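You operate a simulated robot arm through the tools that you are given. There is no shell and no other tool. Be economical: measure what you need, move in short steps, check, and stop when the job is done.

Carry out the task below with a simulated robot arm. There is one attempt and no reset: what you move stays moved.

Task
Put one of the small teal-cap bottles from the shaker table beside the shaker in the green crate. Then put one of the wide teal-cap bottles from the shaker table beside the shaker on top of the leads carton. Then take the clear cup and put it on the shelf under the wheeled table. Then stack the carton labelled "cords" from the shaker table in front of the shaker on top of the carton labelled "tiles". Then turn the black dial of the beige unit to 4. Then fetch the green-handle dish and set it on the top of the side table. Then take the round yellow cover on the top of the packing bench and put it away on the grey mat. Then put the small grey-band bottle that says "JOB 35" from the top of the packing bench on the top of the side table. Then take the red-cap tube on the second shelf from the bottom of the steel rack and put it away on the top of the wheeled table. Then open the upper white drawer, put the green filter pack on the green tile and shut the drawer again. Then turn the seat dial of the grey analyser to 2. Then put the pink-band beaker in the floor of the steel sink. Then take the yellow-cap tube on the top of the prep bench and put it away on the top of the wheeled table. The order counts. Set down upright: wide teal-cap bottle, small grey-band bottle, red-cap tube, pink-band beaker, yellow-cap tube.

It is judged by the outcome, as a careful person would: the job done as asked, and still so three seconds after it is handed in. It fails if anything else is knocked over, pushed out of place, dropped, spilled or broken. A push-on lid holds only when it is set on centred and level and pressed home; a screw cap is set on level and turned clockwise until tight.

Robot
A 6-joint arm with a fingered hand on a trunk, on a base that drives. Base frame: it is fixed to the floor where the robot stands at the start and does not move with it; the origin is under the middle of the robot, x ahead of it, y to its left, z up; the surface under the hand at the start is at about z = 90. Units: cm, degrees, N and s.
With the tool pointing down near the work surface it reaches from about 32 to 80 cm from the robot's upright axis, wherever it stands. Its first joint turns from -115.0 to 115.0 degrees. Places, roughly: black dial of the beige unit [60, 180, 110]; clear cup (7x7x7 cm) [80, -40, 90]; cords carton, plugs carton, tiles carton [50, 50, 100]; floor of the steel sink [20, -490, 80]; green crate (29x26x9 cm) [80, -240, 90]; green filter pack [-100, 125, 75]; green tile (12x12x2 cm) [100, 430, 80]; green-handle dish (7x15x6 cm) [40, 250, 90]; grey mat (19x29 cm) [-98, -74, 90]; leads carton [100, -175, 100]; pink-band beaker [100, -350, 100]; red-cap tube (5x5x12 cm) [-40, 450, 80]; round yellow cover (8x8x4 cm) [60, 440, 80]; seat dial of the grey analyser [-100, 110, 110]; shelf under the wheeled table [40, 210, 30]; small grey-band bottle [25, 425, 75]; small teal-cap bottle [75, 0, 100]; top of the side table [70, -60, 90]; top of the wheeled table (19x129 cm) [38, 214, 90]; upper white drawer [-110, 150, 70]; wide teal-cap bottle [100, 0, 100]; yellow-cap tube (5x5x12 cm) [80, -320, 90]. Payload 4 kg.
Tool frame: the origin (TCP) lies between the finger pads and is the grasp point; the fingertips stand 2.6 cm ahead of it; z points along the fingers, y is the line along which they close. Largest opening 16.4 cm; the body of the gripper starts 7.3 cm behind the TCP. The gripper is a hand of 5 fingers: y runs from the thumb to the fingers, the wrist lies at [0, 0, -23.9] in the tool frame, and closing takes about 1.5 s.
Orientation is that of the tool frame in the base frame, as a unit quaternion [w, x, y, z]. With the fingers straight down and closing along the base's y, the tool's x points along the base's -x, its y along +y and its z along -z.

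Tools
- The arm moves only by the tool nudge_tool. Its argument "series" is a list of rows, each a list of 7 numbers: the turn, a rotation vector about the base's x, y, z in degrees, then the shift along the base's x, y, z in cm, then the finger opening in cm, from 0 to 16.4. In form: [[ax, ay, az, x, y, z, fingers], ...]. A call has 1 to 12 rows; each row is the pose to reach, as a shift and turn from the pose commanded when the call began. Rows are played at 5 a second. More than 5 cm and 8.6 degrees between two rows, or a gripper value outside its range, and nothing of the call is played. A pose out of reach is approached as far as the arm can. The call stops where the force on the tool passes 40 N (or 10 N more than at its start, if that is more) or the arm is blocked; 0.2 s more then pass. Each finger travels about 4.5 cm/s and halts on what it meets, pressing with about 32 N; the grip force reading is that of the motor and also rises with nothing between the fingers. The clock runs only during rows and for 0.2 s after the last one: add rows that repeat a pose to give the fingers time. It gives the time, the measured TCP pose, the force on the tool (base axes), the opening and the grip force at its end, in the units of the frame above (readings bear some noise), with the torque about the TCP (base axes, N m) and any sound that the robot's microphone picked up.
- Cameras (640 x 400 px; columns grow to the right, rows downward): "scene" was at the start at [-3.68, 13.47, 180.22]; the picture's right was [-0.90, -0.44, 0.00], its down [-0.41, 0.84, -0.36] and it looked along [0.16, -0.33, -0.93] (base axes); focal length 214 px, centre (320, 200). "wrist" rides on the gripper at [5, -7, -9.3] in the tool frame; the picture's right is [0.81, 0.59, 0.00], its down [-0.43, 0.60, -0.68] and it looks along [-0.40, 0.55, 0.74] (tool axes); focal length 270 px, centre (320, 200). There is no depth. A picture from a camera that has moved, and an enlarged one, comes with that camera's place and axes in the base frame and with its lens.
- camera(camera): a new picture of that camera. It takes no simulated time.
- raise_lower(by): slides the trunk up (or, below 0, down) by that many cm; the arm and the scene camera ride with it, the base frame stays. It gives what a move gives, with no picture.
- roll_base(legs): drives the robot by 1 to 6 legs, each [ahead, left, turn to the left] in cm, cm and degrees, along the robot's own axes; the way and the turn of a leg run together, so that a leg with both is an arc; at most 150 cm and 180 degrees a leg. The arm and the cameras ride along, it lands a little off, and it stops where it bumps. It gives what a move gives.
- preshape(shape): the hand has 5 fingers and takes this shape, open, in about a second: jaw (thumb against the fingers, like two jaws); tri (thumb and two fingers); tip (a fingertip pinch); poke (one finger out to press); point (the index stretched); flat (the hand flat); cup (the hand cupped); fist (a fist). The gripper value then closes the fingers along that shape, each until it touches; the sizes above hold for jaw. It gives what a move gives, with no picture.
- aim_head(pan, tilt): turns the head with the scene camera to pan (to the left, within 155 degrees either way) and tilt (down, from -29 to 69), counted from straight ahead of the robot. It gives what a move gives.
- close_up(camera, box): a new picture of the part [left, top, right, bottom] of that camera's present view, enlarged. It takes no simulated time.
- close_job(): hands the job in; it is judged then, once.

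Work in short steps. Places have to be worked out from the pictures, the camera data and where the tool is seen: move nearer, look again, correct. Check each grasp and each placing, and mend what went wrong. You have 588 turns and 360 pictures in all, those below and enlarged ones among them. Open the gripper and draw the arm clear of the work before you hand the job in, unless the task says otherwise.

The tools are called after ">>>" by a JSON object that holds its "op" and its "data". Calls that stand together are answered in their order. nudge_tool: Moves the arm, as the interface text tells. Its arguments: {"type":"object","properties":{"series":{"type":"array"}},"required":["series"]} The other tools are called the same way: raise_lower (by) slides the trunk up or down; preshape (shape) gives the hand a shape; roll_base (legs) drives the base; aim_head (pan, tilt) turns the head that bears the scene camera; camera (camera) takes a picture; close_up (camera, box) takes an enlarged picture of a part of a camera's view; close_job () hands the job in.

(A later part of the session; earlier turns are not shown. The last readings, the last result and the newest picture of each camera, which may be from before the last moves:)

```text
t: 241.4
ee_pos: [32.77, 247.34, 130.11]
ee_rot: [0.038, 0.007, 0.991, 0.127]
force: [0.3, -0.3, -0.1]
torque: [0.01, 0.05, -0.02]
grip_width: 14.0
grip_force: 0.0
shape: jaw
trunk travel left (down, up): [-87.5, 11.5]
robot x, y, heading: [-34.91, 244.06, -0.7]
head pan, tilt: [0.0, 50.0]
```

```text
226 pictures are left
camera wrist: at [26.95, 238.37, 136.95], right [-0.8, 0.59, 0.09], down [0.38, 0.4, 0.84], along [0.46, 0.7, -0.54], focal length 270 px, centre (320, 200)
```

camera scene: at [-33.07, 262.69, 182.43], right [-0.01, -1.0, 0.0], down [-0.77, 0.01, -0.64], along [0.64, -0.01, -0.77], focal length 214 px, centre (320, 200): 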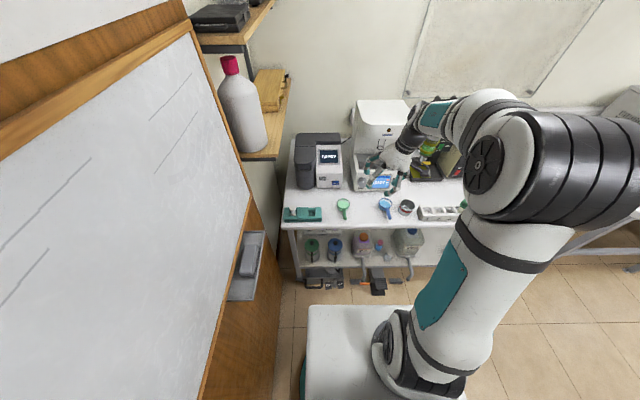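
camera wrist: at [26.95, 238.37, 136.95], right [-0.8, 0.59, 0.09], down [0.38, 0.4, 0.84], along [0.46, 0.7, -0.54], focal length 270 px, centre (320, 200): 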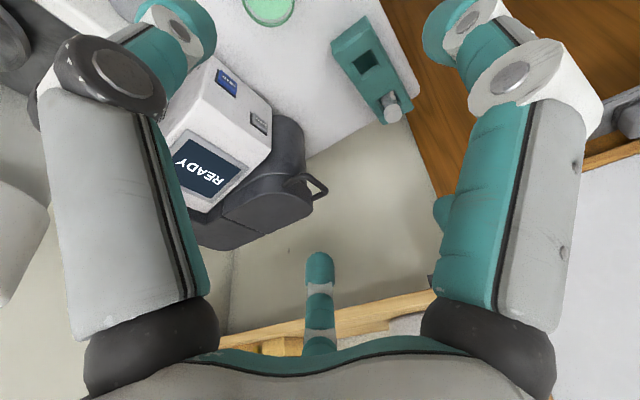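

The dish (bowl ≈(35.8,249.9), handle toward -x, contents inside) must stay level. I level the hand first, then yaw +17.5° so no finger falls on the handle.

>>> {"op": "nudge_tool", "data": {"series": [[-7, 2.2, 0, 1, 1, -1, 13], [-14.5, 4.45, 0, 2, 2, -2, 12]]}}

>>> {"op": "nudge_tool", "data": {"series": [[0, 0, 6, 0.5, 0.3, -3, 12], [0, 0, 12, 0.8, 0.4, -6, 12], [0, 0, 17.5, 1, 0.5, -9, 12]]}}

>>> {"op": "camera", "data": {"camera": "wrist"}}

>>> {"op": "close_up", "data": {"camera": "scene", "box": [280, 170, 420, 250]}}

```text
t: 242.1
ee_pos: [32.59, 247.93, 127.88]
ee_rot: [0.033, 0.007, 0.992, 0.125]
force: [-0.6, 0.4, 0.0]
torque: [0.01, 0.01, 0.0]
grip_width: 12.02
grip_force: 0.1
shape: jaw
out of reach, approached as far as the arm can: row 1, 2
trunk travel left (down, up): [-87.5, 11.5]
robot x, y, heading: [-35.09, 244.36, -1.0]
head pan, tilt: [0.0, 50.0]
```

```text
t: 242.8
ee_pos: [33.61, 248.64, 118.83]
ee_rot: [0.013, -0.144, 0.981, 0.129]
force: [-0.5, -0.1, -0.6]
torque: [-0.03, 0.01, 0.01]
grip_width: 12.04
grip_force: 0.0
shape: jaw
trunk travel left (down, up): [-87.5, 11.5]
robot x, y, heading: [-35.15, 244.26, -0.9]
head pan, tilt: [0.0, 50.0]
```

```text
225 pictures are left
camera wrist: at [30.91, 238.37, 125.83], right [-0.94, 0.32, 0.1], down [0.25, 0.5, 0.83], along [0.21, 0.81, -0.55], focal length 270 px, centre (320, 200)
```

wrist: 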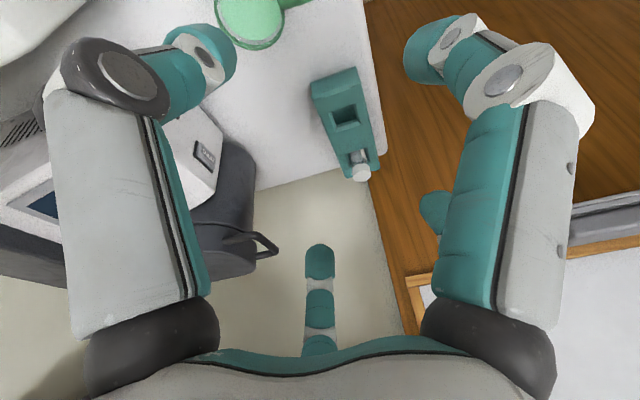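

```text
4.57 times, centred on (350, 210) of scene
camera zoom: at [-32.93, 262.71, 182.42], right [-0.01, -1.0, 0.0], down [-0.77, 0.01, -0.64], along [0.64, -0.01, -0.77], focal length 980 px, centre (183, 154)
```

zoom: 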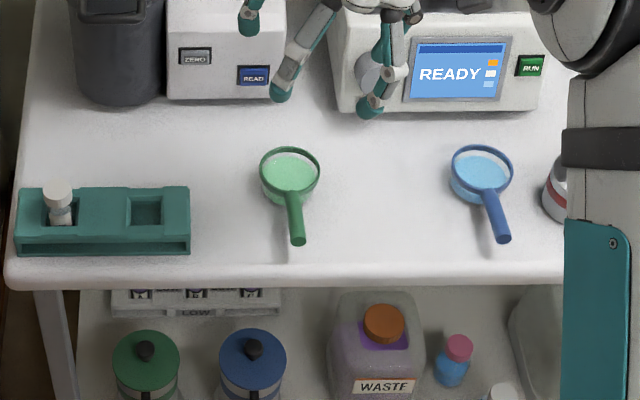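

The 15° sideways tilt persists (arm at some joint limit). I retry levelling here in small steps.

>>> {"op": "nudge_tool", "data": {"series": [[-4, 0, 0, 0, 0, 0, 12], [-8, 0, 0, 0, 0, 0, 12], [-12, 0, 0, 0, 0, 0, 12], [-15, 0, 0, 0, 0, 0, 12]]}}

>>> {"op": "camera", "data": {"camera": "scene"}}

```text
t: 243.8
ee_pos: [33.01, 248.7, 118.18]
ee_rot: [0.017, -0.143, 0.982, 0.119]
force: [0.5, -0.2, 0.5]
torque: [0.0, -0.01, -0.01]
grip_width: 12.02
grip_force: 0.0
shape: jaw
out of reach, approached as far as the arm can: row 1, 2, 3, 4
trunk travel left (down, up): [-87.5, 11.5]
robot x, y, heading: [-34.78, 244.13, -0.6]
head pan, tilt: [0.0, 50.0]
```

```text
223 pictures are left
camera scene: at [-33.09, 262.71, 182.42], right [-0.01, -1.0, 0.0], down [-0.77, 0.01, -0.64], along [0.64, -0.01, -0.77], focal length 214 px, centre (320, 200)
```

scene: 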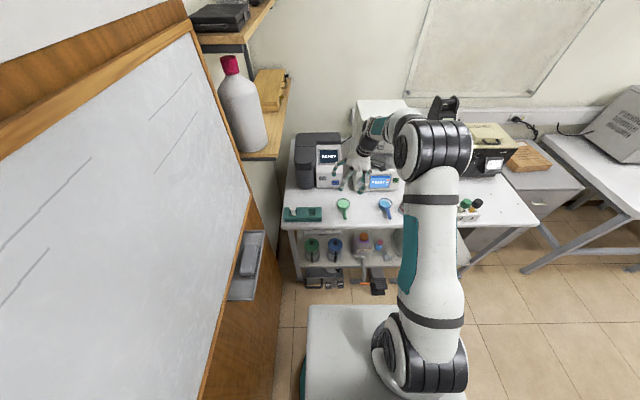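

The arm sits in a different elbow configuration now. I try to recover by moving to an open spot, further out and to the right, while levelling.

>>> {"op": "nudge_tool", "data": {"series": [[0, 0, -5, 0, -3, 3, 12], [0, 0, -10, 0, -7, 5, 12], [0, 0, -17, 0, -11, 8, 12], [-3, 0, -17, -2, -15, 10, 12], [-6, 0, -17, -4, -19, 10, 12], [-10, 0, -17, -6, -22, 10, 12], [-14, 0, -17, -6, -24, 10, 12]]}}

>>> {"op": "camera", "data": {"camera": "scene"}}

```text
t: 245.4
ee_pos: [24.76, 224.49, 124.95]
ee_rot: [0.086, 0.001, 0.992, 0.088]
force: [0.1, 0.8, 0.0]
torque: [0.02, 0.01, 0.0]
grip_width: 12.06
grip_force: 0.1
shape: jaw
out of reach, approached as far as the arm can: row 4, 5, 6, 7
trunk travel left (down, up): [-87.5, 11.5]
robot x, y, heading: [-34.96, 244.2, -0.9]
head pan, tilt: [0.0, 50.0]
```

```text
222 pictures are left
camera scene: at [-33.06, 262.56, 182.43], right [-0.01, -1.0, 0.0], down [-0.77, 0.01, -0.64], along [0.64, -0.01, -0.77], focal length 214 px, centre (320, 200)
```

scene: 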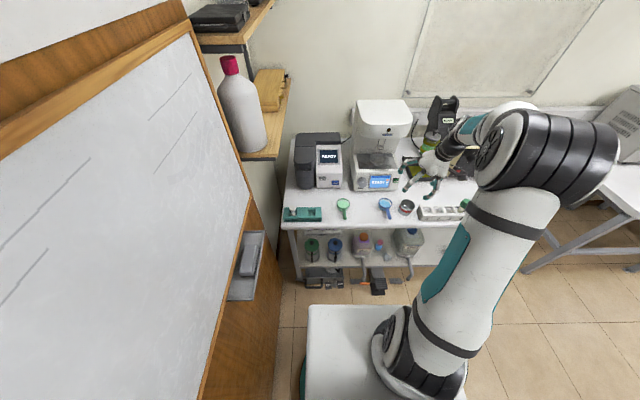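

I'll recover the arm in open space: back the base off 15 cm and turn right so the arm points down the corridor.

>>> {"op": "roll_base", "data": {"legs": [[-17, 0, 0], [0, 0, -80]]}}

>>> {"op": "aim_head", "data": {"pan": 0, "tilt": 40}}

>>> {"op": "camera", "data": {"camera": "scene"}}

```text
t: 250.4
ee_pos: [-62.79, 182.65, 124.96]
ee_rot: [0.122, 0.647, 0.752, 0.01]
force: [0.4, 0.8, -0.3]
torque: [0.01, -0.03, -0.03]
grip_width: 12.01
grip_force: 0.0
shape: jaw
trunk travel left (down, up): [-87.5, 11.5]
robot x, y, heading: [-52.26, 244.43, -82.5]
head pan, tilt: [0.0, 50.0]
```

```text
t: 251.1
ee_pos: [-62.79, 182.68, 125.0]
ee_rot: [0.122, 0.648, 0.752, 0.01]
force: [0.0, -0.7, -0.7]
torque: [0.01, 0.02, 0.0]
grip_width: 12.04
grip_force: 0.0
shape: jaw
trunk travel left (down, up): [-87.5, 11.5]
robot x, y, heading: [-52.11, 244.81, -82.3]
head pan, tilt: [0.0, 40.0]
```

```text
221 pictures are left
camera scene: at [-33.63, 244.41, 183.83], right [-0.99, -0.13, 0.0], down [-0.09, 0.64, -0.77], along [0.1, -0.76, -0.64], focal length 214 px, centre (320, 200)
```

scene: 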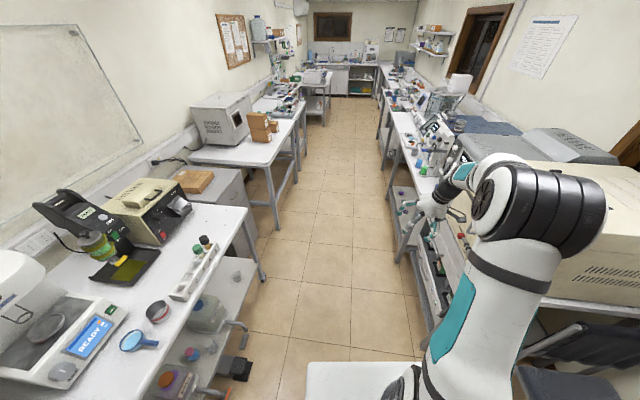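

Open space ahead. I pitch the hand forward to horizontal here while extending (keeping the wrist far out).

>>> {"op": "nudge_tool", "data": {"series": [[-7.9, -1.1, 0, 0.5, -3.3, 0, 12], [-15.9, -2.1, 0, 0.9, -6.5, 0, 12], [-23.8, -3.2, 0, 1.3, -9.7, 0, 12], [-31.7, -4.3, 0, 1.7, -12.6, 0, 12], [-39.6, -5.4, 0, 2.1, -15.3, 0, 12], [-47.6, -6.4, 0, 2.4, -17.7, 0, 12], [-55.5, -7.5, 0, 2.7, -19.7, 0, 12], [-63.4, -8.6, 0, 2.9, -21.4, 0, 12], [-71.4, -9.6, 0, 3.1, -22.6, 0, 12], [-79.3, -10.7, 0, 3.2, -23.4, 0, 12], [-87.2, -11.8, 0, 3.3, -23.8, 0, 12]]}}

>>> {"op": "camera", "data": {"camera": "scene"}}

```text
t: 253.5
ee_pos: [-59.42, 158.82, 124.84]
ee_rot: [0.604, 0.38, 0.536, -0.45]
force: [-0.9, 0.2, 0.4]
torque: [0.0, 0.01, 0.02]
grip_width: 12.04
grip_force: 0.1
shape: jaw
trunk travel left (down, up): [-87.5, 11.5]
robot x, y, heading: [-52.04, 244.17, -82.3]
head pan, tilt: [0.0, 40.0]
```

```text
220 pictures are left
camera scene: at [-33.63, 244.29, 183.84], right [-0.99, -0.13, 0.0], down [-0.09, 0.64, -0.77], along [0.1, -0.76, -0.64], focal length 214 px, centre (320, 200)
```

scene: 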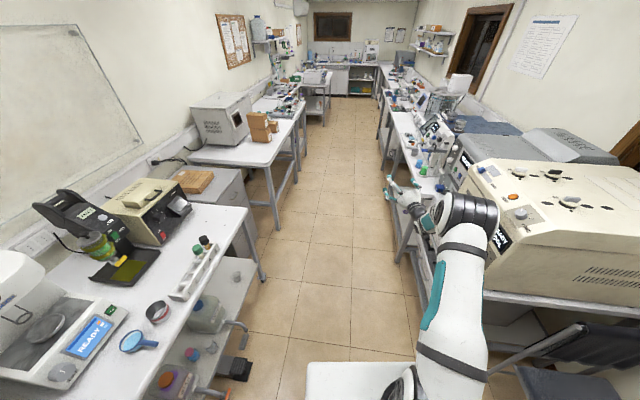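

That worked without limits. Now I rotate back to exactly straight-down along a direct path while bringing the wrist to the arm's centre plane.

>>> {"op": "nudge_tool", "data": {"series": [[7.8, 2.5, 0, 1.2, 1.5, 0, 12], [15.5, 5, 0, 2.5, 3, 0, 12], [23.3, 7.5, 0, 3.7, 5, 0, 12], [31, 10, 0, 5, 7.5, -1, 12], [38.8, 12.6, 0, 6.2, 10, -2, 12], [46.5, 15.1, 0, 7.4, 13, -3, 12], [54.3, 17.6, 0, 8.7, 16, -4, 12], [62, 20.1, 0, 9.9, 19, -5, 12], [69.8, 22.6, 0, 11.1, 22, -6, 12], [77.6, 25.1, 0, 12.4, 25, -7, 12], [85.3, 27.6, 0, 13.6, 28, -8, 12], [93.1, 30.1, 0, 14.8, 30.9, -9, 12]]}}

>>> {"op": "camera", "data": {"camera": "scene"}}

```text
t: 256.1
ee_pos: [-45.75, 191.08, 112.5]
ee_rot: [0.086, 0.575, 0.814, 0.019]
force: [-0.2, 0.1, -0.2]
torque: [-0.02, 0.0, 0.0]
grip_width: 12.03
grip_force: 0.0
shape: jaw
out of reach, approached as far as the arm can: row 10, 11, 12
trunk travel left (down, up): [-87.5, 11.5]
robot x, y, heading: [-52.11, 244.52, -82.4]
head pan, tilt: [0.0, 40.0]
```

```text
219 pictures are left
camera scene: at [-33.6, 244.36, 183.84], right [-0.99, -0.13, 0.0], down [-0.09, 0.64, -0.77], along [0.1, -0.76, -0.64], focal length 214 px, centre (320, 200)
```

scene: 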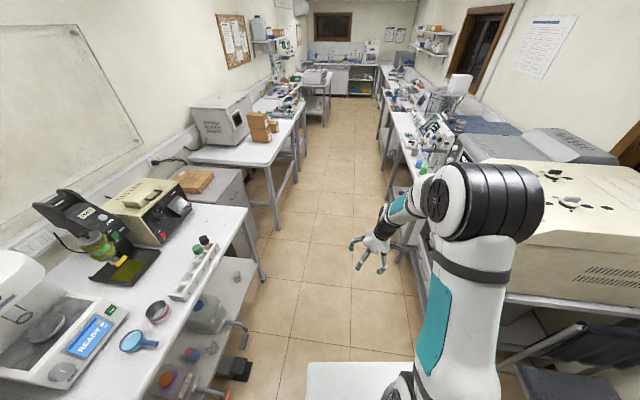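

Still limited: the wrist has flipped to its other branch. I'll un-flip by swinging the tool: forward-horizontal, then around through the left to pointing back, then down. First to horizontal.

>>> {"op": "nudge_tool", "data": {"series": [[-7.9, -1.1, 0, 0.3, -2.5, 1.5, 12], [-15.9, -2.1, 0, 0.6, -5, 3, 12], [-23.8, -3.2, 0, 0.9, -7.5, 4.5, 12], [-31.7, -4.3, 0, 1.2, -10, 6, 12], [-39.6, -5.4, 0, 1.5, -12.5, 7.5, 12], [-47.6, -6.4, 0, 1.8, -15, 9, 12], [-55.5, -7.5, 0, 2.1, -17.5, 10.5, 12], [-63.4, -8.6, 0, 2.4, -20, 12, 12], [-71.4, -9.6, 0, 2.7, -22, 13, 12], [-79.3, -10.7, 0, 3, -24, 14, 12], [-85, -11.5, 0, 3, -25, 14, 12]]}}

```text
t: 258.5
ee_pos: [-43.0, 165.91, 126.58]
ee_rot: [0.526, 0.361, 0.599, -0.484]
force: [0.0, -0.3, 0.7]
torque: [0.03, -0.01, 0.0]
grip_width: 12.03
grip_force: 0.0
shape: jaw
trunk travel left (down, up): [-87.5, 11.5]
robot x, y, heading: [-52.05, 244.48, -82.2]
head pan, tilt: [0.0, 40.0]
```

Now swing the tool about the vertical, through the left side, keeping the wrist in place.

>>> {"op": "nudge_tool", "data": {"series": [[0, 0, 8.3, 3.25, 1.2, 0, 12], [0, 0, 16.6, 6.3, 2.9, 0, 12], [0, 0, 24.9, 9.07, 5, 0, 12], [0, 0, 33.2, 11.5, 7.4, 0, 12], [0, 0, 41.5, 13.6, 10.2, 0, 12], [0, 0, 49.8, 15.2, 13.3, 0, 12], [0, 0, 58.1, 16.4, 16.6, 0, 12], [0, 0, 66.4, 17.1, 20, 0, 12], [0, 0, 74.7, 17.3, 23.45, 0, 12], [0, 0, 83, 16.9, 26.9, 0, 12], [0, 0, 91.3, 16.1, 30.3, 0, 12], [0, 0, 99.6, 14.8, 33.5, 0, 12]]}}

>>> {"op": "camera", "data": {"camera": "scene"}}

```text
t: 261.1
ee_pos: [-15.87, 205.8, 121.77]
ee_rot: [0.635, -0.214, 0.741, 0.046]
force: [0.0, 0.3, -0.1]
torque: [0.01, 0.03, 0.0]
grip_width: 12.03
grip_force: 0.2
shape: jaw
out of reach, approached as far as the arm can: row 7, 8, 9, 10, 11, 12
trunk travel left (down, up): [-87.5, 11.5]
robot x, y, heading: [-51.97, 244.61, -82.2]
head pan, tilt: [0.0, 40.0]
```

```text
218 pictures are left
camera scene: at [-33.49, 244.43, 183.82], right [-0.99, -0.13, 0.0], down [-0.09, 0.64, -0.77], along [0.1, -0.76, -0.64], focal length 214 px, centre (320, 200)
```

scene: 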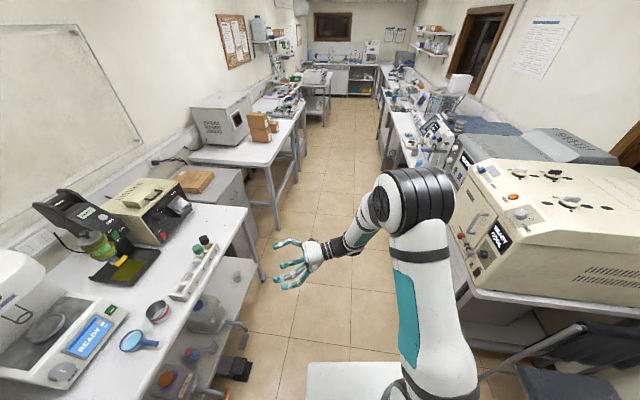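

The tool now points left and slightly back. I rotate it down from here.

>>> {"op": "nudge_tool", "data": {"series": [[-2.7, 7.5, 0, -1.5, -0.6, -1, 12], [-5.5, 15, 0, -3, -1.2, -2, 12], [-8.2, 22.5, 0, -5, -1.8, -3, 12], [-11, 30, 0, -7, -2.5, -4, 12], [-13.8, 37.5, 0, -9, -3.3, -5, 12], [-16.5, 45, 0, -11, -4.1, -6, 12], [-19.3, 52.5, 0, -14, -5, -7, 12], [-22, 60, 0, -17, -6, -8, 12], [-24.7, 67.5, 0, -20, -7, -9, 12], [-27.3, 74.1, 0, -22, -8, -10, 12]]}}

>>> {"op": "camera", "data": {"camera": "scene"}}

```text
t: 263.3
ee_pos: [-35.67, 199.54, 111.58]
ee_rot: [0.078, -0.277, 0.958, -0.001]
force: [0.6, -0.4, -0.2]
torque: [-0.01, 0.04, 0.0]
grip_width: 12.03
grip_force: 0.1
shape: jaw
out of reach, approached as far as the arm can: row 9, 10
trunk travel left (down, up): [-87.5, 11.5]
robot x, y, heading: [-51.88, 244.62, -82.3]
head pan, tilt: [0.0, 40.0]
```

```text
217 pictures are left
camera scene: at [-33.57, 244.43, 183.83], right [-0.99, -0.13, 0.0], down [-0.09, 0.64, -0.77], along [0.1, -0.76, -0.64], focal length 214 px, centre (320, 200)
```

scene: 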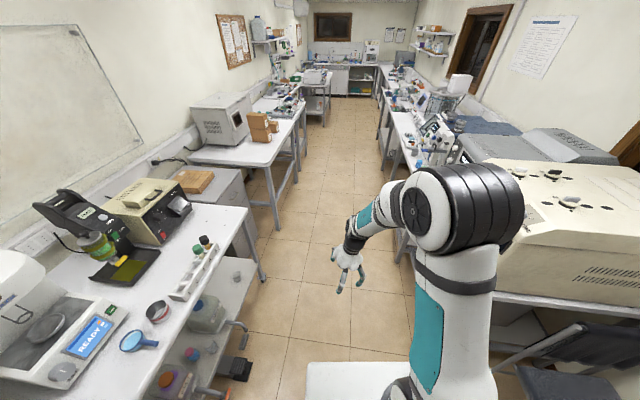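

Still the flipped branch. I repeat: to horizontal-forward, then swing fully around to pointing back before tilting down.

>>> {"op": "nudge_tool", "data": {"series": [[-7.9, -1.1, 0, 0.3, -2.5, 1.5, 12], [-15.9, -2.1, 0, 0.6, -5, 3, 12], [-23.8, -3.2, 0, 0.9, -7.5, 4.5, 12], [-31.7, -4.3, 0, 1.2, -10, 6, 12], [-39.6, -5.4, 0, 1.5, -12.5, 7.5, 12], [-47.6, -6.4, 0, 1.8, -15, 9, 12], [-55.5, -7.5, 0, 2.1, -17.5, 10.5, 12], [-63.4, -8.6, 0, 2.4, -20, 12, 12], [-71.4, -9.6, 0, 2.7, -22, 13, 12], [-79.3, -10.7, 0, 3, -24, 14, 12], [-87, -11.5, 0, 3, -25, 14, 12]]}}

```text
t: 265.7
ee_pos: [-41.35, 169.97, 135.04]
ee_rot: [0.027, -0.278, 0.73, -0.623]
force: [0.0, 0.3, -0.1]
torque: [0.01, 0.0, -0.01]
grip_width: 12.01
grip_force: 0.1
shape: jaw
out of reach, approached as far as the arm can: row 5, 6, 7, 8, 9, 10, 11
trunk travel left (down, up): [-87.5, 11.5]
robot x, y, heading: [-52.68, 244.25, -82.3]
head pan, tilt: [0.0, 40.0]
```

Now the forward pitch is limited as in the normal branch, which suggests the flip was undone. I rotate back to straight down.

>>> {"op": "nudge_tool", "data": {"series": [[7.1, 3.1, 0, -0.3, 2, -1, 12], [14.2, 6.1, 0, -0.6, 4, -2, 12], [21.3, 9.2, 0, -0.9, 6, -3, 12], [28.4, 12.2, 0, -1.2, 8, -4, 12], [35.5, 15.3, 0, -1.5, 10, -5, 12], [42.6, 18.4, 0, -1.8, 12, -6, 12], [49.7, 21.4, 0, -2, 14, -7, 12], [56.8, 24.5, 0, -2, 15, -8, 12], [63.9, 27.5, 0, -2, 16, -9, 12], [71, 30.6, 0, -2, 17, -10, 12]]}}

>>> {"op": "camera", "data": {"camera": "scene"}}

```text
t: 267.9
ee_pos: [-43.02, 188.52, 121.04]
ee_rot: [0.095, -0.353, 0.929, -0.052]
force: [0.2, 0.1, 0.2]
torque: [0.03, 0.03, -0.01]
grip_width: 12.01
grip_force: 0.0
shape: jaw
out of reach, approached as far as the arm can: row 7, 8, 9, 10
trunk travel left (down, up): [-87.5, 11.5]
robot x, y, heading: [-52.34, 244.36, -82.5]
head pan, tilt: [0.0, 40.0]
```

```text
216 pictures are left
camera scene: at [-33.5, 244.21, 183.82], right [-0.99, -0.13, 0.0], down [-0.09, 0.64, -0.77], along [0.1, -0.76, -0.64], focal length 214 px, centre (320, 200)
```

scene: 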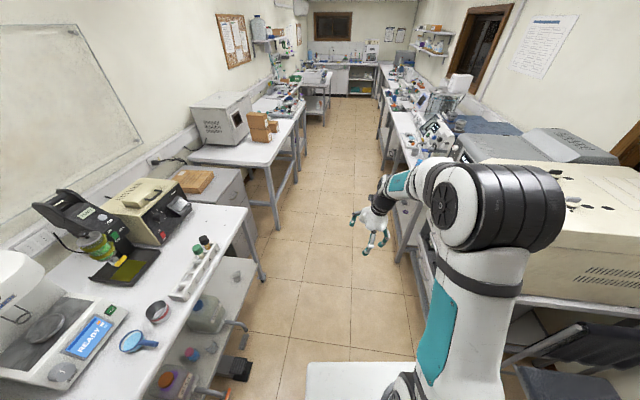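

The hand's yaw is now +124° off nominal; that may be the limit. I rotate the hand back about the vertical.

>>> {"op": "nudge_tool", "data": {"series": [[0, 0, -8.4, 0, -0.5, 0, 12], [0, 0, -16.8, 0, -1, 0, 12], [0, 0, -25.2, 0, -1.5, 0, 12], [0, 0, -33.6, 0, -2, 0, 12], [0, 0, -42, 0, -2.5, 0, 12], [0, 0, -50.4, 0, -3, 0, 12], [0, 0, -58.8, 0, -3.5, 0, 12], [0, 0, -67.2, 0, -4, 0, 12], [0, 0, -75.6, 0, -4.5, 0, 12], [0, 0, -84, 0, -5, 0, 12], [0, 0, -92.4, 0, -5.5, 0, 12], [0, 0, -100.8, 0, -6, 0, 12]]}}

```text
t: 270.5
ee_pos: [-47.63, 185.04, 116.56]
ee_rot: [0.125, 0.479, 0.865, -0.083]
force: [0.4, 0.1, 0.2]
torque: [-0.02, -0.01, 0.01]
grip_width: 12.0
grip_force: 0.0
shape: jaw
out of reach, approached as far as the arm can: row 3, 4, 5, 6, 7, 8, 9, 10, 11, 12
trunk travel left (down, up): [-87.5, 11.5]
robot x, y, heading: [-52.1, 244.34, -82.2]
head pan, tilt: [0.0, 40.0]
```

I now command the exact nominal orientation at a nominal travel position.

>>> {"op": "nudge_tool", "data": {"series": [[4.2, 1.2, -6, -0.3, 1, 3, 12], [8.4, 2.3, -12, -0.6, 2, 6, 12], [12.6, 3.5, -18, -0.9, 3, 9, 12], [16.7, 4.6, -23.9, -1.1, 4.3, 11.5, 12], [16.7, 4.6, -23.9, -1.1, 4.3, 11.5, 12]]}}

>>> {"op": "camera", "data": {"camera": "scene"}}

```text
t: 271.7
ee_pos: [-48.55, 190.6, 124.53]
ee_rot: [0.101, 0.652, 0.75, 0.051]
force: [0.5, -0.1, 0.1]
torque: [0.01, -0.02, 0.0]
grip_width: 12.02
grip_force: 0.0
shape: jaw
out of reach, approached as far as the arm can: row 1, 2, 3, 4, 5
trunk travel left (down, up): [-87.5, 11.5]
robot x, y, heading: [-52.39, 244.79, -82.2]
head pan, tilt: [0.0, 40.0]
```

```text
215 pictures are left
camera scene: at [-33.65, 244.39, 183.84], right [-0.99, -0.13, 0.0], down [-0.09, 0.64, -0.77], along [0.1, -0.76, -0.64], focal length 214 px, centre (320, 200)
```

scene: 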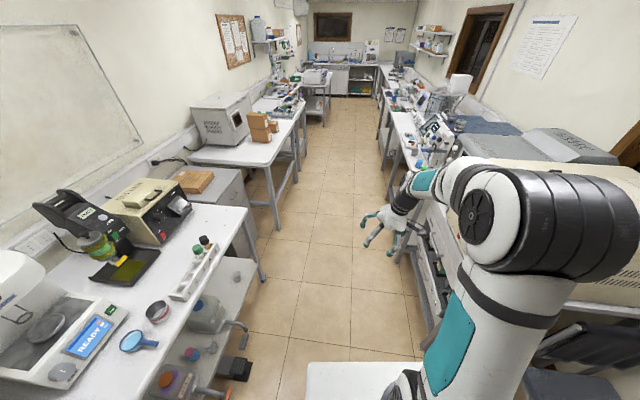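

>>> {"op": "close_up", "data": {"camera": "scene", "box": [340, 140, 500, 270]}}

```text
3.08 times, centred on (420, 205) of scene
camera zoom: at [-33.65, 244.39, 183.84], right [-0.99, -0.13, 0.0], down [-0.09, 0.64, -0.77], along [0.1, -0.76, -0.64], focal length 660 px, centre (12, 185)
```

zoom: 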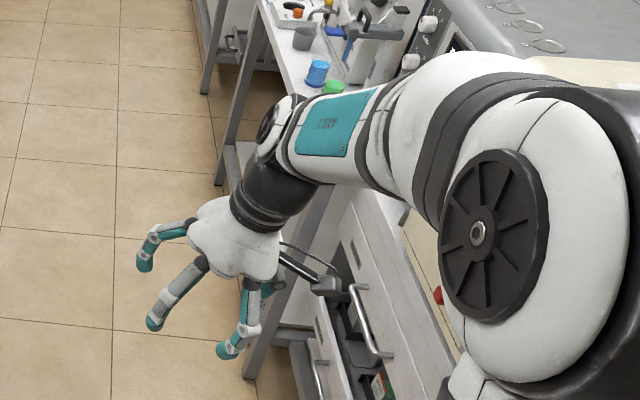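

The residual always tilts left, so forearm roll is wound to one limit. The cure: pitch up to horizontal, then swing the tool down around via the RIGHT side. First, horizontal-forward.

>>> {"op": "nudge_tool", "data": {"series": [[-7.5, -1, -1.6, 0.4, -2.2, 1.4, 12], [-15, -2.1, -3.2, 0.9, -4.4, 2.8, 12], [-22.5, -3.1, -4.9, 1.3, -6.7, 4.2, 12], [-30, -4.1, -6.5, 1.7, -8.9, 5.6, 12], [-37.5, -5.1, -8.1, 2.2, -11.1, 7, 12], [-45, -6.2, -9.7, 2.6, -13.3, 8.5, 12], [-52.5, -7.2, -11.3, 3.1, -15.5, 9.9, 12], [-60, -8.2, -12.9, 3.5, -17.7, 11.3, 12], [-67.5, -9.2, -14.6, 3.9, -20, 12.7, 12], [-75, -10.3, -16.2, 4.4, -22.2, 14, 12], [-82.6, -11.3, -17.8, 4.8, -24.4, 15.5, 12]]}}

```text
t: 274.1
ee_pos: [-43.95, 166.17, 139.53]
ee_rot: [0.576, 0.514, 0.483, -0.412]
force: [-0.1, -0.4, -0.3]
torque: [-0.01, 0.0, -0.02]
grip_width: 12.01
grip_force: 0.0
shape: jaw
trunk travel left (down, up): [-87.5, 11.5]
robot x, y, heading: [-52.01, 244.6, -82.4]
head pan, tilt: [0.0, 40.0]
```

Horizontal reached. Now the swing toward forward-right-down (first half).

>>> {"op": "nudge_tool", "data": {"series": [[1, 0.1, -7, -2.9, 0, -0.4, 12], [1.9, 0.3, -14, -5.8, -0.1, -0.8, 12], [5, 0.7, -20.5, -8.4, 0.6, -2, 12], [8.2, 1.1, -27.1, -11.1, 1.3, -3.4, 12], [13.4, 1.8, -32.2, -13, 2.7, -5.3, 12], [18.6, 2.5, -37.2, -14.8, 4.1, -7.2, 12], [25.5, 3.4, -40, -15.7, 5.8, -9.5, 12], [32.3, 4.4, -42.8, -16.5, 7.6, -11.8, 12]]}}

```text
t: 275.9
ee_pos: [-60.31, 173.41, 127.94]
ee_rot: [0.209, 0.774, 0.38, -0.462]
force: [-0.5, -0.6, 0.5]
torque: [-0.01, -0.01, 0.02]
grip_width: 12.01
grip_force: 0.0
shape: jaw
trunk travel left (down, up): [-87.5, 11.5]
robot x, y, heading: [-52.3, 244.61, -82.1]
head pan, tilt: [0.0, 40.0]
```

>>> {"op": "nudge_tool", "data": {"series": [[5.5, -5.3, 1.1, 1, 1.5, -2.5, 12], [10.9, -10.7, 2.2, 2.5, 3, -5, 12], [16.4, -16, 3.3, 4.5, 4.8, -7, 12], [21.8, -21.3, 4.4, 6.7, 6.6, -9, 12], [27.3, -26.6, 5.5, 9, 8.4, -10.5, 12], [32.7, -32, 6.6, 11.5, 10.2, -11.5, 12], [38.2, -37.3, 7.7, 13.9, 11.9, -12, 12]]}}

```text
t: 277.5
ee_pos: [-48.54, 187.27, 110.07]
ee_rot: [0.139, 0.868, 0.448, -0.163]
force: [-0.6, 0.4, 0.1]
torque: [0.03, 0.02, -0.03]
grip_width: 12.0
grip_force: 0.1
shape: jaw
out of reach, approached as far as the arm can: row 3, 4, 5, 6, 7
trunk travel left (down, up): [-87.5, 11.5]
robot x, y, heading: [-52.2, 244.53, -82.5]
head pan, tilt: [0.0, 40.0]
```

The tilt is now to the right instead, so the branch changed; remaining limit may be hand yaw. I command the exact nominal orientation.

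>>> {"op": "nudge_tool", "data": {"series": [[3.6, 0, 6, 0, 0.5, 2, 12], [7.2, 0, 12.1, 0, 1, 4, 12], [10.8, 0, 18.1, 0, 1.5, 6, 12], [14.5, 0, 24.2, 0, 2, 8, 12], [18.1, 0, 30.2, 0, 2.5, 10, 12], [21.7, 0, 36.3, 0, 3, 12, 12], [25.3, 0, 42.3, 0, 3, 14, 12], [25.3, 0, 42.3, 0, 3, 14, 12]]}}

>>> {"op": "close_up", "data": {"camera": "scene", "box": [300, 100, 560, 270]}}

```text
t: 279.5
ee_pos: [-44.17, 189.64, 124.74]
ee_rot: [0.066, 0.7, 0.709, 0.062]
force: [-0.3, -0.2, -0.6]
torque: [-0.02, -0.01, 0.0]
grip_width: 12.01
grip_force: 0.1
shape: jaw
out of reach, approached as far as the arm can: row 1, 2, 3, 4, 5, 6
trunk travel left (down, up): [-87.5, 11.5]
robot x, y, heading: [-52.32, 244.13, -82.3]
head pan, tilt: [0.0, 40.0]
stopped in row 8: the arm was blocked; the commanded pose is now the measured one
```

```text
2.35 times, centred on (430, 185) of scene
camera zoom: at [-33.65, 244.37, 183.84], right [-0.99, -0.13, 0.0], down [-0.09, 0.64, -0.77], along [0.1, -0.76, -0.64], focal length 505 px, centre (61, 235)
```

zoom: 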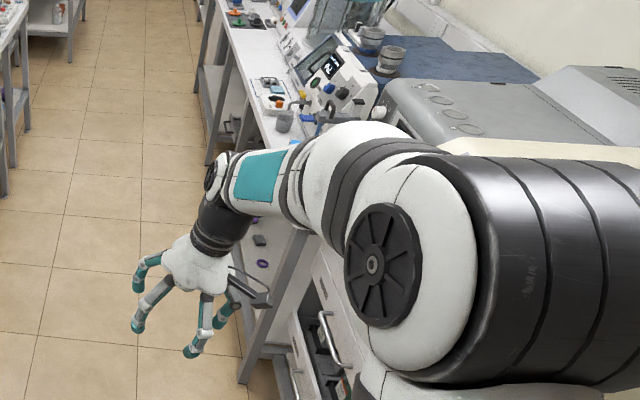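

The elbow is close to the analysers on the right; I shift the base 20 cm to the left, away from them, and look.

>>> {"op": "roll_base", "data": {"legs": [[0, 22, 0]]}}

>>> {"op": "aim_head", "data": {"pan": -35, "tilt": 45}}

>>> {"op": "camera", "data": {"camera": "scene"}}

```text
t: 281.3
ee_pos: [-21.74, 192.76, 124.86]
ee_rot: [0.066, 0.702, 0.706, 0.062]
force: [-0.6, 0.1, 0.2]
torque: [-0.03, 0.02, -0.03]
grip_width: 12.0
grip_force: 0.1
shape: jaw
trunk travel left (down, up): [-87.5, 11.5]
robot x, y, heading: [-29.88, 247.55, -82.6]
head pan, tilt: [0.0, 40.0]
```

```text
t: 282.3
ee_pos: [-21.95, 192.74, 124.77]
ee_rot: [0.066, 0.701, 0.707, 0.062]
force: [0.7, 0.0, -0.6]
torque: [0.04, 0.02, 0.0]
grip_width: 12.01
grip_force: 0.0
shape: jaw
trunk travel left (down, up): [-87.5, 11.5]
robot x, y, heading: [-29.44, 247.46, -82.4]
head pan, tilt: [-35.0, 45.0]
```

```text
212 pictures are left
camera scene: at [-15.98, 248.58, 183.11], right [-0.89, 0.46, 0.0], down [0.33, 0.63, -0.71], along [-0.33, -0.63, -0.71], focal length 214 px, centre (320, 200)
```

scene: 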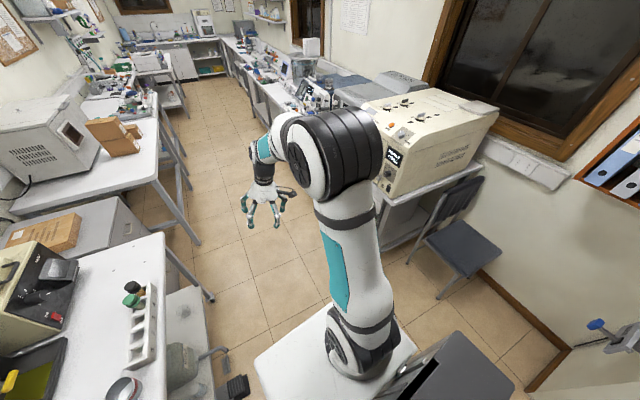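

From this side view the arm looks ordinary. I retry a pure 10° levelling here.

>>> {"op": "nudge_tool", "data": {"series": [[0.1, 3.5, 0, 0, 0, 0, 12], [0.2, 7, 0, 0, 0, 0, 12], [0.3, 10.4, 0, 0, 0, 0, 12], [0.3, 10.4, 0, 0, 0, 0, 12]]}}

```text
t: 283.3
ee_pos: [-21.9, 192.71, 124.8]
ee_rot: [0.0, 0.704, 0.71, 0.0]
force: [0.1, -0.8, 0.3]
torque: [0.02, 0.01, 0.02]
grip_width: 11.99
grip_force: 0.1
shape: jaw
trunk travel left (down, up): [-87.5, 11.5]
robot x, y, heading: [-29.65, 247.71, -82.6]
head pan, tilt: [-35.0, 45.0]
```

Level at last; the arm is back in its normal branch. I turn back to face the wheeled table.

>>> {"op": "roll_base", "data": {"legs": [[0, 0, 82.5]]}}

>>> {"op": "aim_head", "data": {"pan": 0, "tilt": 52}}

>>> {"op": "close_up", "data": {"camera": "scene", "box": [220, 120, 460, 270]}}

```text
t: 287.2
ee_pos: [25.58, 247.93, 124.8]
ee_rot: [0.0, 0.062, 0.998, 0.0]
force: [0.0, -0.1, -0.5]
torque: [0.01, 0.0, 0.0]
grip_width: 11.98
grip_force: 0.0
shape: jaw
trunk travel left (down, up): [-87.5, 11.5]
robot x, y, heading: [-30.17, 247.36, -0.2]
head pan, tilt: [-35.0, 45.0]
```

```text
t: 288.2
ee_pos: [25.62, 248.01, 124.76]
ee_rot: [0.001, 0.063, 0.998, 0.0]
force: [0.3, -0.1, 0.4]
torque: [0.02, 0.0, 0.0]
grip_width: 12.02
grip_force: 0.0
shape: jaw
trunk travel left (down, up): [-87.5, 11.5]
robot x, y, heading: [-29.77, 247.31, 0.2]
head pan, tilt: [0.0, 52.0]
```

```text
2.67 times, centred on (340, 195) of scene
camera zoom: at [-28.28, 265.97, 182.15], right [0.0, -1.0, 0.0], down [-0.79, 0.0, -0.62], along [0.62, 0.0, -0.79], focal length 572 px, centre (267, 213)
```

zoom: 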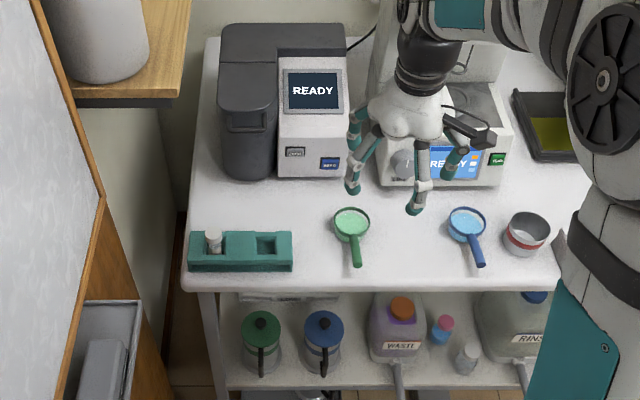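

Hand is over the table. I rotate the yaw +24.7° (so the handle falls between two fingers) and move above the bowl at ≈(35.6,250.3).

>>> {"op": "nudge_tool", "data": {"series": [[0, 0, 8, 3, 0.8, -3, 12], [0, 0, 16, 6, 1.5, -6, 12], [0, 0, 24.7, 9, 2.2, -8, 12], [0, 0, 24.7, 10, 2.3, -12, 12]]}}

>>> {"op": "camera", "data": {"camera": "wrist"}}

>>> {"op": "close_up", "data": {"camera": "scene", "box": [260, 150, 420, 250]}}

```text
refused: row 3 steps farther than a row can; nothing moved
```

```text
210 pictures are left
camera wrist: at [19.73, 241.75, 134.15], right [-0.73, 0.68, 0.0], down [0.5, 0.54, 0.68], along [0.46, 0.49, -0.74], focal length 270 px, centre (320, 200)
```

wrist: 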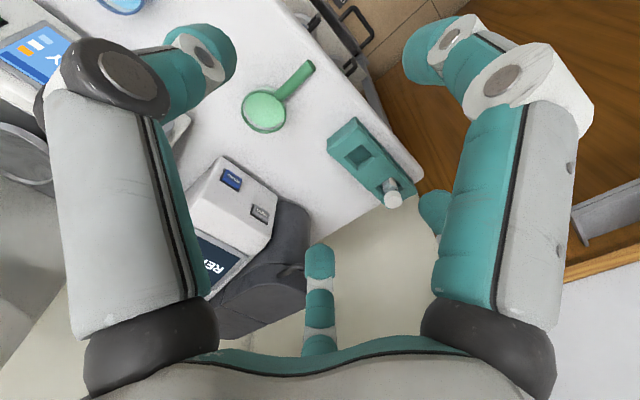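

```text
4.00 times, centred on (340, 200) of scene
camera zoom: at [-28.28, 265.97, 182.15], right [0.0, -1.0, 0.0], down [-0.79, 0.0, -0.62], along [0.62, 0.0, -0.79], focal length 858 px, centre (240, 200)
```

zoom: 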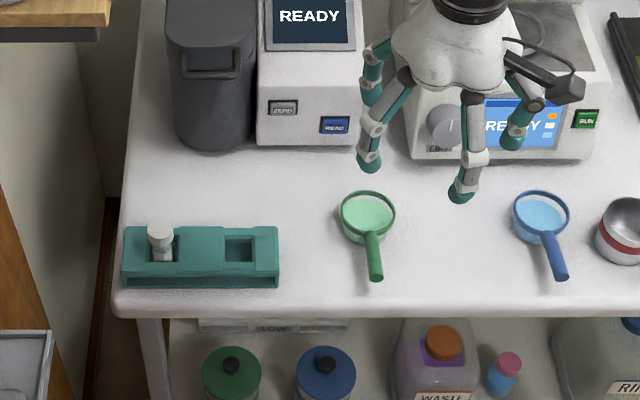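

>>> {"op": "nudge_tool", "data": {"series": [[0, 0, 8, 3, 0.6, -3, 12], [0, 0, 16, 6, 1, -5.5, 12], [0, 0, 24, 9, 1.2, -8, 12], [0, 0, 24.7, 10.2, 1.2, -11, 12]]}}

>>> {"op": "camera", "data": {"camera": "wrist"}}

>>> {"op": "close_up", "data": {"camera": "scene", "box": [260, 150, 420, 250]}}

```text
t: 289.2
ee_pos: [35.77, 249.24, 113.76]
ee_rot: [0.0, -0.152, 0.988, -0.001]
force: [0.9, 0.4, 0.6]
torque: [-0.01, 0.01, 0.02]
grip_width: 12.01
grip_force: 0.1
shape: jaw
trunk travel left (down, up): [-87.5, 11.5]
robot x, y, heading: [-29.6, 247.4, -0.2]
head pan, tilt: [0.0, 52.0]
```

```text
208 pictures are left
camera wrist: at [33.01, 241.2, 123.2], right [-0.95, 0.32, 0.0], down [0.23, 0.7, 0.68], along [0.21, 0.64, -0.74], focal length 270 px, centre (320, 200)
```

wrist: 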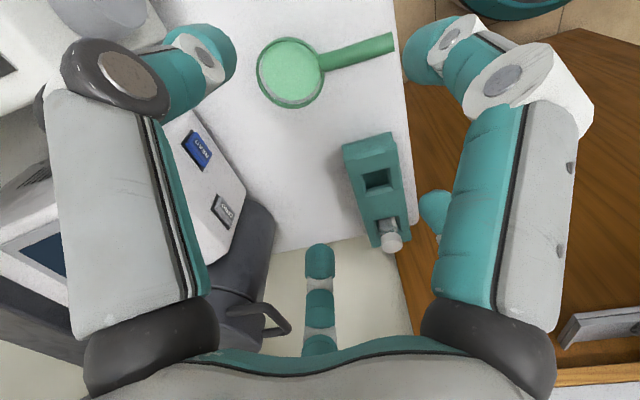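

```text
4.00 times, centred on (340, 200) of scene
camera zoom: at [-28.23, 265.98, 182.16], right [0.0, -1.0, 0.0], down [-0.79, 0.0, -0.62], along [0.62, 0.0, -0.79], focal length 858 px, centre (240, 200)
```

zoom: 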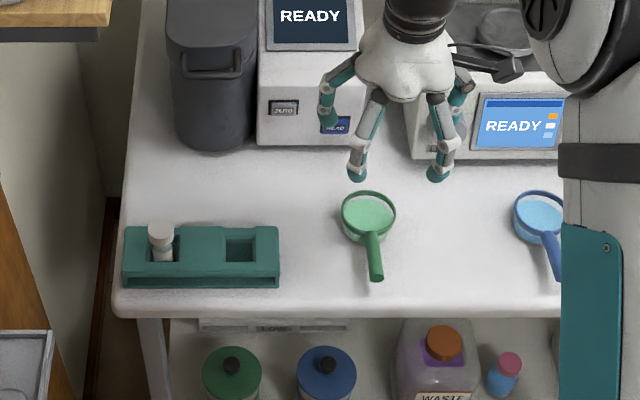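

Both cameras agree on the bowl at ≈(38.4,248.6), rim z≈95. I shift and descend partway.

>>> {"op": "nudge_tool", "data": {"series": [[0, 0, 0, 1.5, -0.3, -2, 12], [0, 0, 0, 2.6, -0.6, -5, 12], [0, 0, 0, 2.6, -0.6, -9, 12]]}}

>>> {"op": "camera", "data": {"camera": "wrist"}}

>>> {"op": "close_up", "data": {"camera": "scene", "box": [260, 150, 420, 250]}}

```text
t: 290.0
ee_pos: [38.32, 248.48, 104.62]
ee_rot: [0.0, -0.153, 0.988, -0.001]
force: [-0.5, 0.3, -0.3]
torque: [-0.01, 0.01, 0.02]
grip_width: 11.99
grip_force: 0.1
shape: jaw
trunk travel left (down, up): [-87.5, 11.5]
robot x, y, heading: [-29.92, 247.33, -0.4]
head pan, tilt: [0.0, 52.0]
```

```text
206 pictures are left
camera wrist: at [35.63, 240.32, 113.99], right [-0.95, 0.32, 0.0], down [0.23, 0.7, 0.68], along [0.21, 0.64, -0.74], focal length 270 px, centre (320, 200)
```

wrist: 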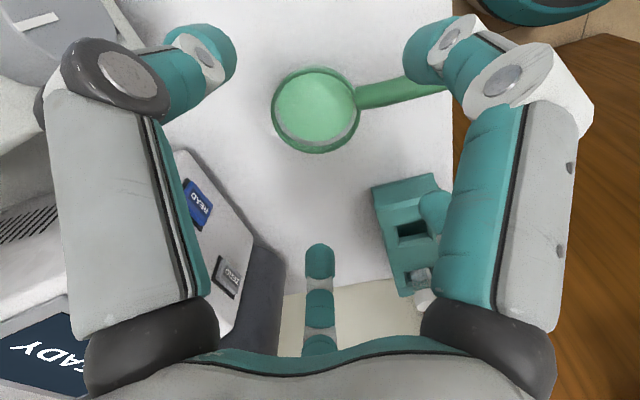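

```text
4.00 times, centred on (340, 200) of scene
camera zoom: at [-28.14, 265.98, 182.16], right [0.0, -1.0, 0.0], down [-0.79, 0.0, -0.61], along [0.61, 0.0, -0.79], focal length 858 px, centre (240, 200)
```

zoom: 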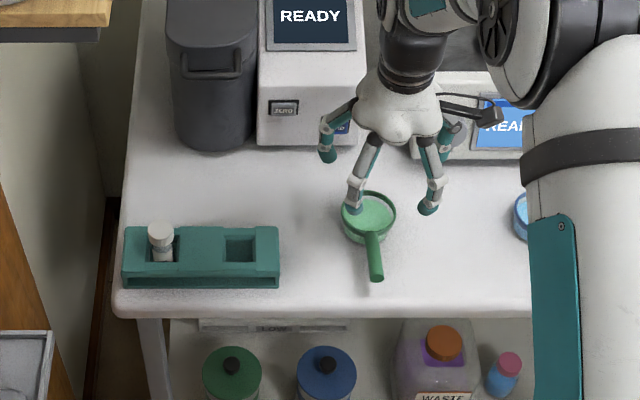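

The hand axis is over the bowl with the handle between two fingers. I descend to z≈95.5 watching force.

>>> {"op": "nudge_tool", "data": {"series": [[0, 0, 0, -0.1, 0.3, -3, 12], [0, 0, 0, -0.1, 0.3, -6, 12], [0, 0, 0, -0.1, 0.3, -8, 12], [0, 0, 0, -0.1, 0.3, -9, 12]]}}

>>> {"op": "camera", "data": {"camera": "wrist"}}

>>> {"op": "close_up", "data": {"camera": "scene", "box": [290, 160, 410, 250]}}

```text
t: 291.0
ee_pos: [38.3, 248.94, 95.61]
ee_rot: [-0.001, -0.153, 0.988, -0.001]
force: [-1.0, -0.1, -0.8]
torque: [-0.02, 0.0, -0.03]
grip_width: 11.99
grip_force: 0.0
shape: jaw
trunk travel left (down, up): [-87.5, 11.5]
robot x, y, heading: [-29.4, 247.51, -0.1]
head pan, tilt: [0.0, 52.0]
```

```text
204 pictures are left
camera wrist: at [35.57, 240.89, 105.08], right [-0.95, 0.32, 0.0], down [0.23, 0.7, 0.68], along [0.22, 0.64, -0.74], focal length 270 px, centre (320, 200)
```

wrist: 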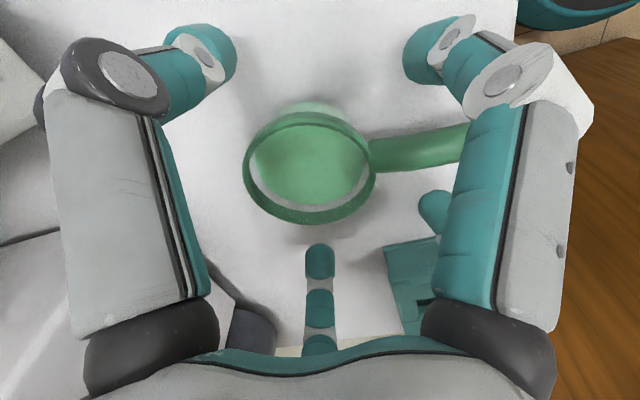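

```text
4.44 times, centred on (350, 205) of scene
camera zoom: at [-28.27, 265.97, 182.16], right [0.0, -1.0, 0.0], down [-0.79, 0.0, -0.62], along [0.62, 0.0, -0.79], focal length 953 px, centre (187, 178)
```

zoom: 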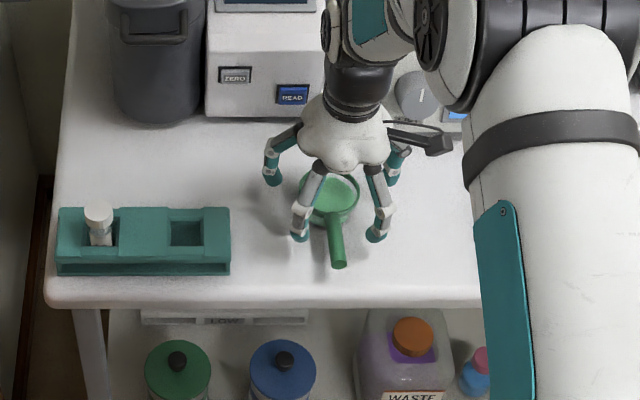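

The rim is about at fingertip level, so I go ~1.7 cm lower, then close.

>>> {"op": "nudge_tool", "data": {"series": [[0, 0, 0, 0.2, -0.1, -0.6, 12], [0, 0, 0, 0.2, -0.1, -1.2, 12], [0, 0, 0, 0.2, -0.1, -1.7, 12]]}}

>>> {"op": "camera", "data": {"camera": "wrist"}}

```text
t: 291.8
ee_pos: [38.6, 248.81, 94.09]
ee_rot: [0.0, -0.152, 0.988, -0.001]
force: [0.6, -0.3, 0.4]
torque: [-0.04, 0.03, 0.01]
grip_width: 12.01
grip_force: 0.0
shape: jaw
trunk travel left (down, up): [-87.5, 11.5]
robot x, y, heading: [-29.82, 247.35, -0.2]
head pan, tilt: [0.0, 52.0]
```

```text
202 pictures are left
camera wrist: at [35.86, 240.74, 103.47], right [-0.95, 0.32, 0.0], down [0.23, 0.7, 0.68], along [0.22, 0.64, -0.74], focal length 270 px, centre (320, 200)
```

wrist: 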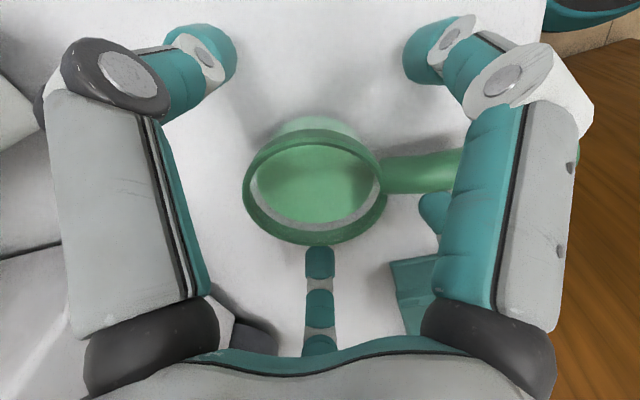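

>>> {"op": "nudge_tool", "data": {"series": [[0, 0, 0, 0, 0, 0, 10.5], [0, 0, 0, 0, 0, 0, 9], [0, 0, 0, 0, 0, 0, 8], [0, 0, 0, 0, 0, 0, 7], [0, 0, 0, 0, 0, 0, 6], [0, 0, 0, 0, 0, 0, 5], [0, 0, 0, 0, 0, 0, 5], [0, 0, 0, 0, 0, 0, 5]]}}

>>> {"op": "camera", "data": {"camera": "wrist"}}

```text
t: 293.6
ee_pos: [38.53, 248.78, 94.04]
ee_rot: [0.0, -0.152, 0.988, -0.002]
force: [1.0, 0.5, -0.4]
torque: [-0.03, 0.0, 0.02]
grip_width: 5.75
grip_force: 31.8
shape: jaw
trunk travel left (down, up): [-87.5, 11.5]
robot x, y, heading: [-30.0, 247.8, -0.0]
head pan, tilt: [0.0, 52.0]
```

```text
201 pictures are left
camera wrist: at [35.84, 240.75, 103.47], right [-0.95, 0.32, 0.0], down [0.23, 0.7, 0.68], along [0.21, 0.64, -0.74], focal length 270 px, centre (320, 200)
```

wrist: 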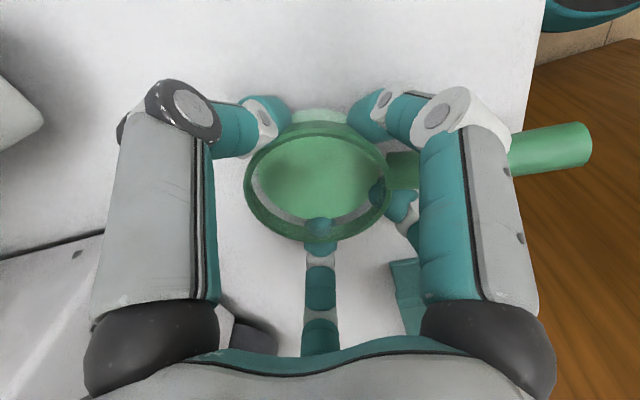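

Gripped below the rim. I lift gently, keeping it level.

>>> {"op": "nudge_tool", "data": {"series": [[0, 0, 0, 0, 0, 1, 5], [0, 0, 0, 0, 0, 3, 5], [0, 0, 0, 0, 0, 6, 5], [0, 0, 0, 0, 0, 10, 5], [0, 0, 0, 0, 0, 14, 5], [0, 0, 0, 0, 0, 18, 5], [0, 0, 0, -2, 0, 22, 5], [0, 0, 0, -4, 0, 26, 5], [0, 0, 0, -6, 0, 29, 5], [0, 0, 0, -8, 0, 31, 5]]}}

>>> {"op": "camera", "data": {"camera": "wrist"}}

>>> {"op": "close_up", "data": {"camera": "scene", "box": [260, 90, 440, 240]}}

```text
t: 295.8
ee_pos: [30.27, 248.72, 125.39]
ee_rot: [0.0, -0.152, 0.988, -0.001]
force: [0.7, -0.2, -1.2]
torque: [-0.02, -0.03, -0.01]
grip_width: 5.75
grip_force: 31.9
shape: jaw
trunk travel left (down, up): [-87.5, 11.5]
robot x, y, heading: [-29.22, 247.34, -0.2]
head pan, tilt: [0.0, 52.0]
```

```text
200 pictures are left
camera wrist: at [27.61, 240.61, 134.63], right [-0.95, 0.32, 0.0], down [0.23, 0.7, 0.68], along [0.22, 0.64, -0.74], focal length 270 px, centre (320, 200)
```

wrist: 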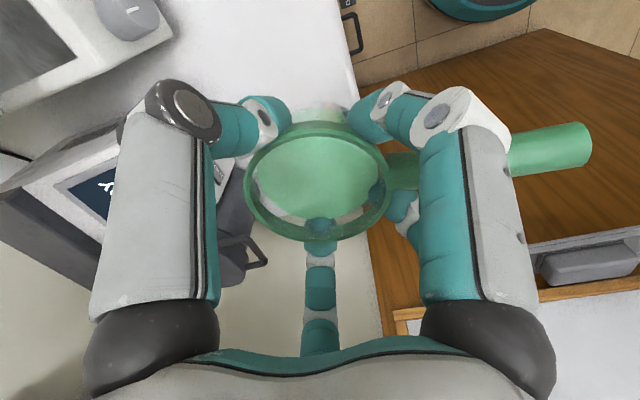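

```text
2.67 times, centred on (350, 165) of scene
camera zoom: at [-28.41, 265.98, 182.15], right [0.0, -1.0, 0.0], down [-0.79, 0.0, -0.62], along [0.62, 0.0, -0.79], focal length 572 px, centre (240, 293)
```

zoom: 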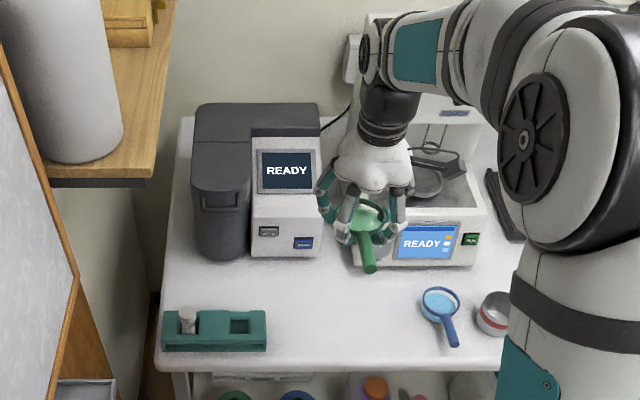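

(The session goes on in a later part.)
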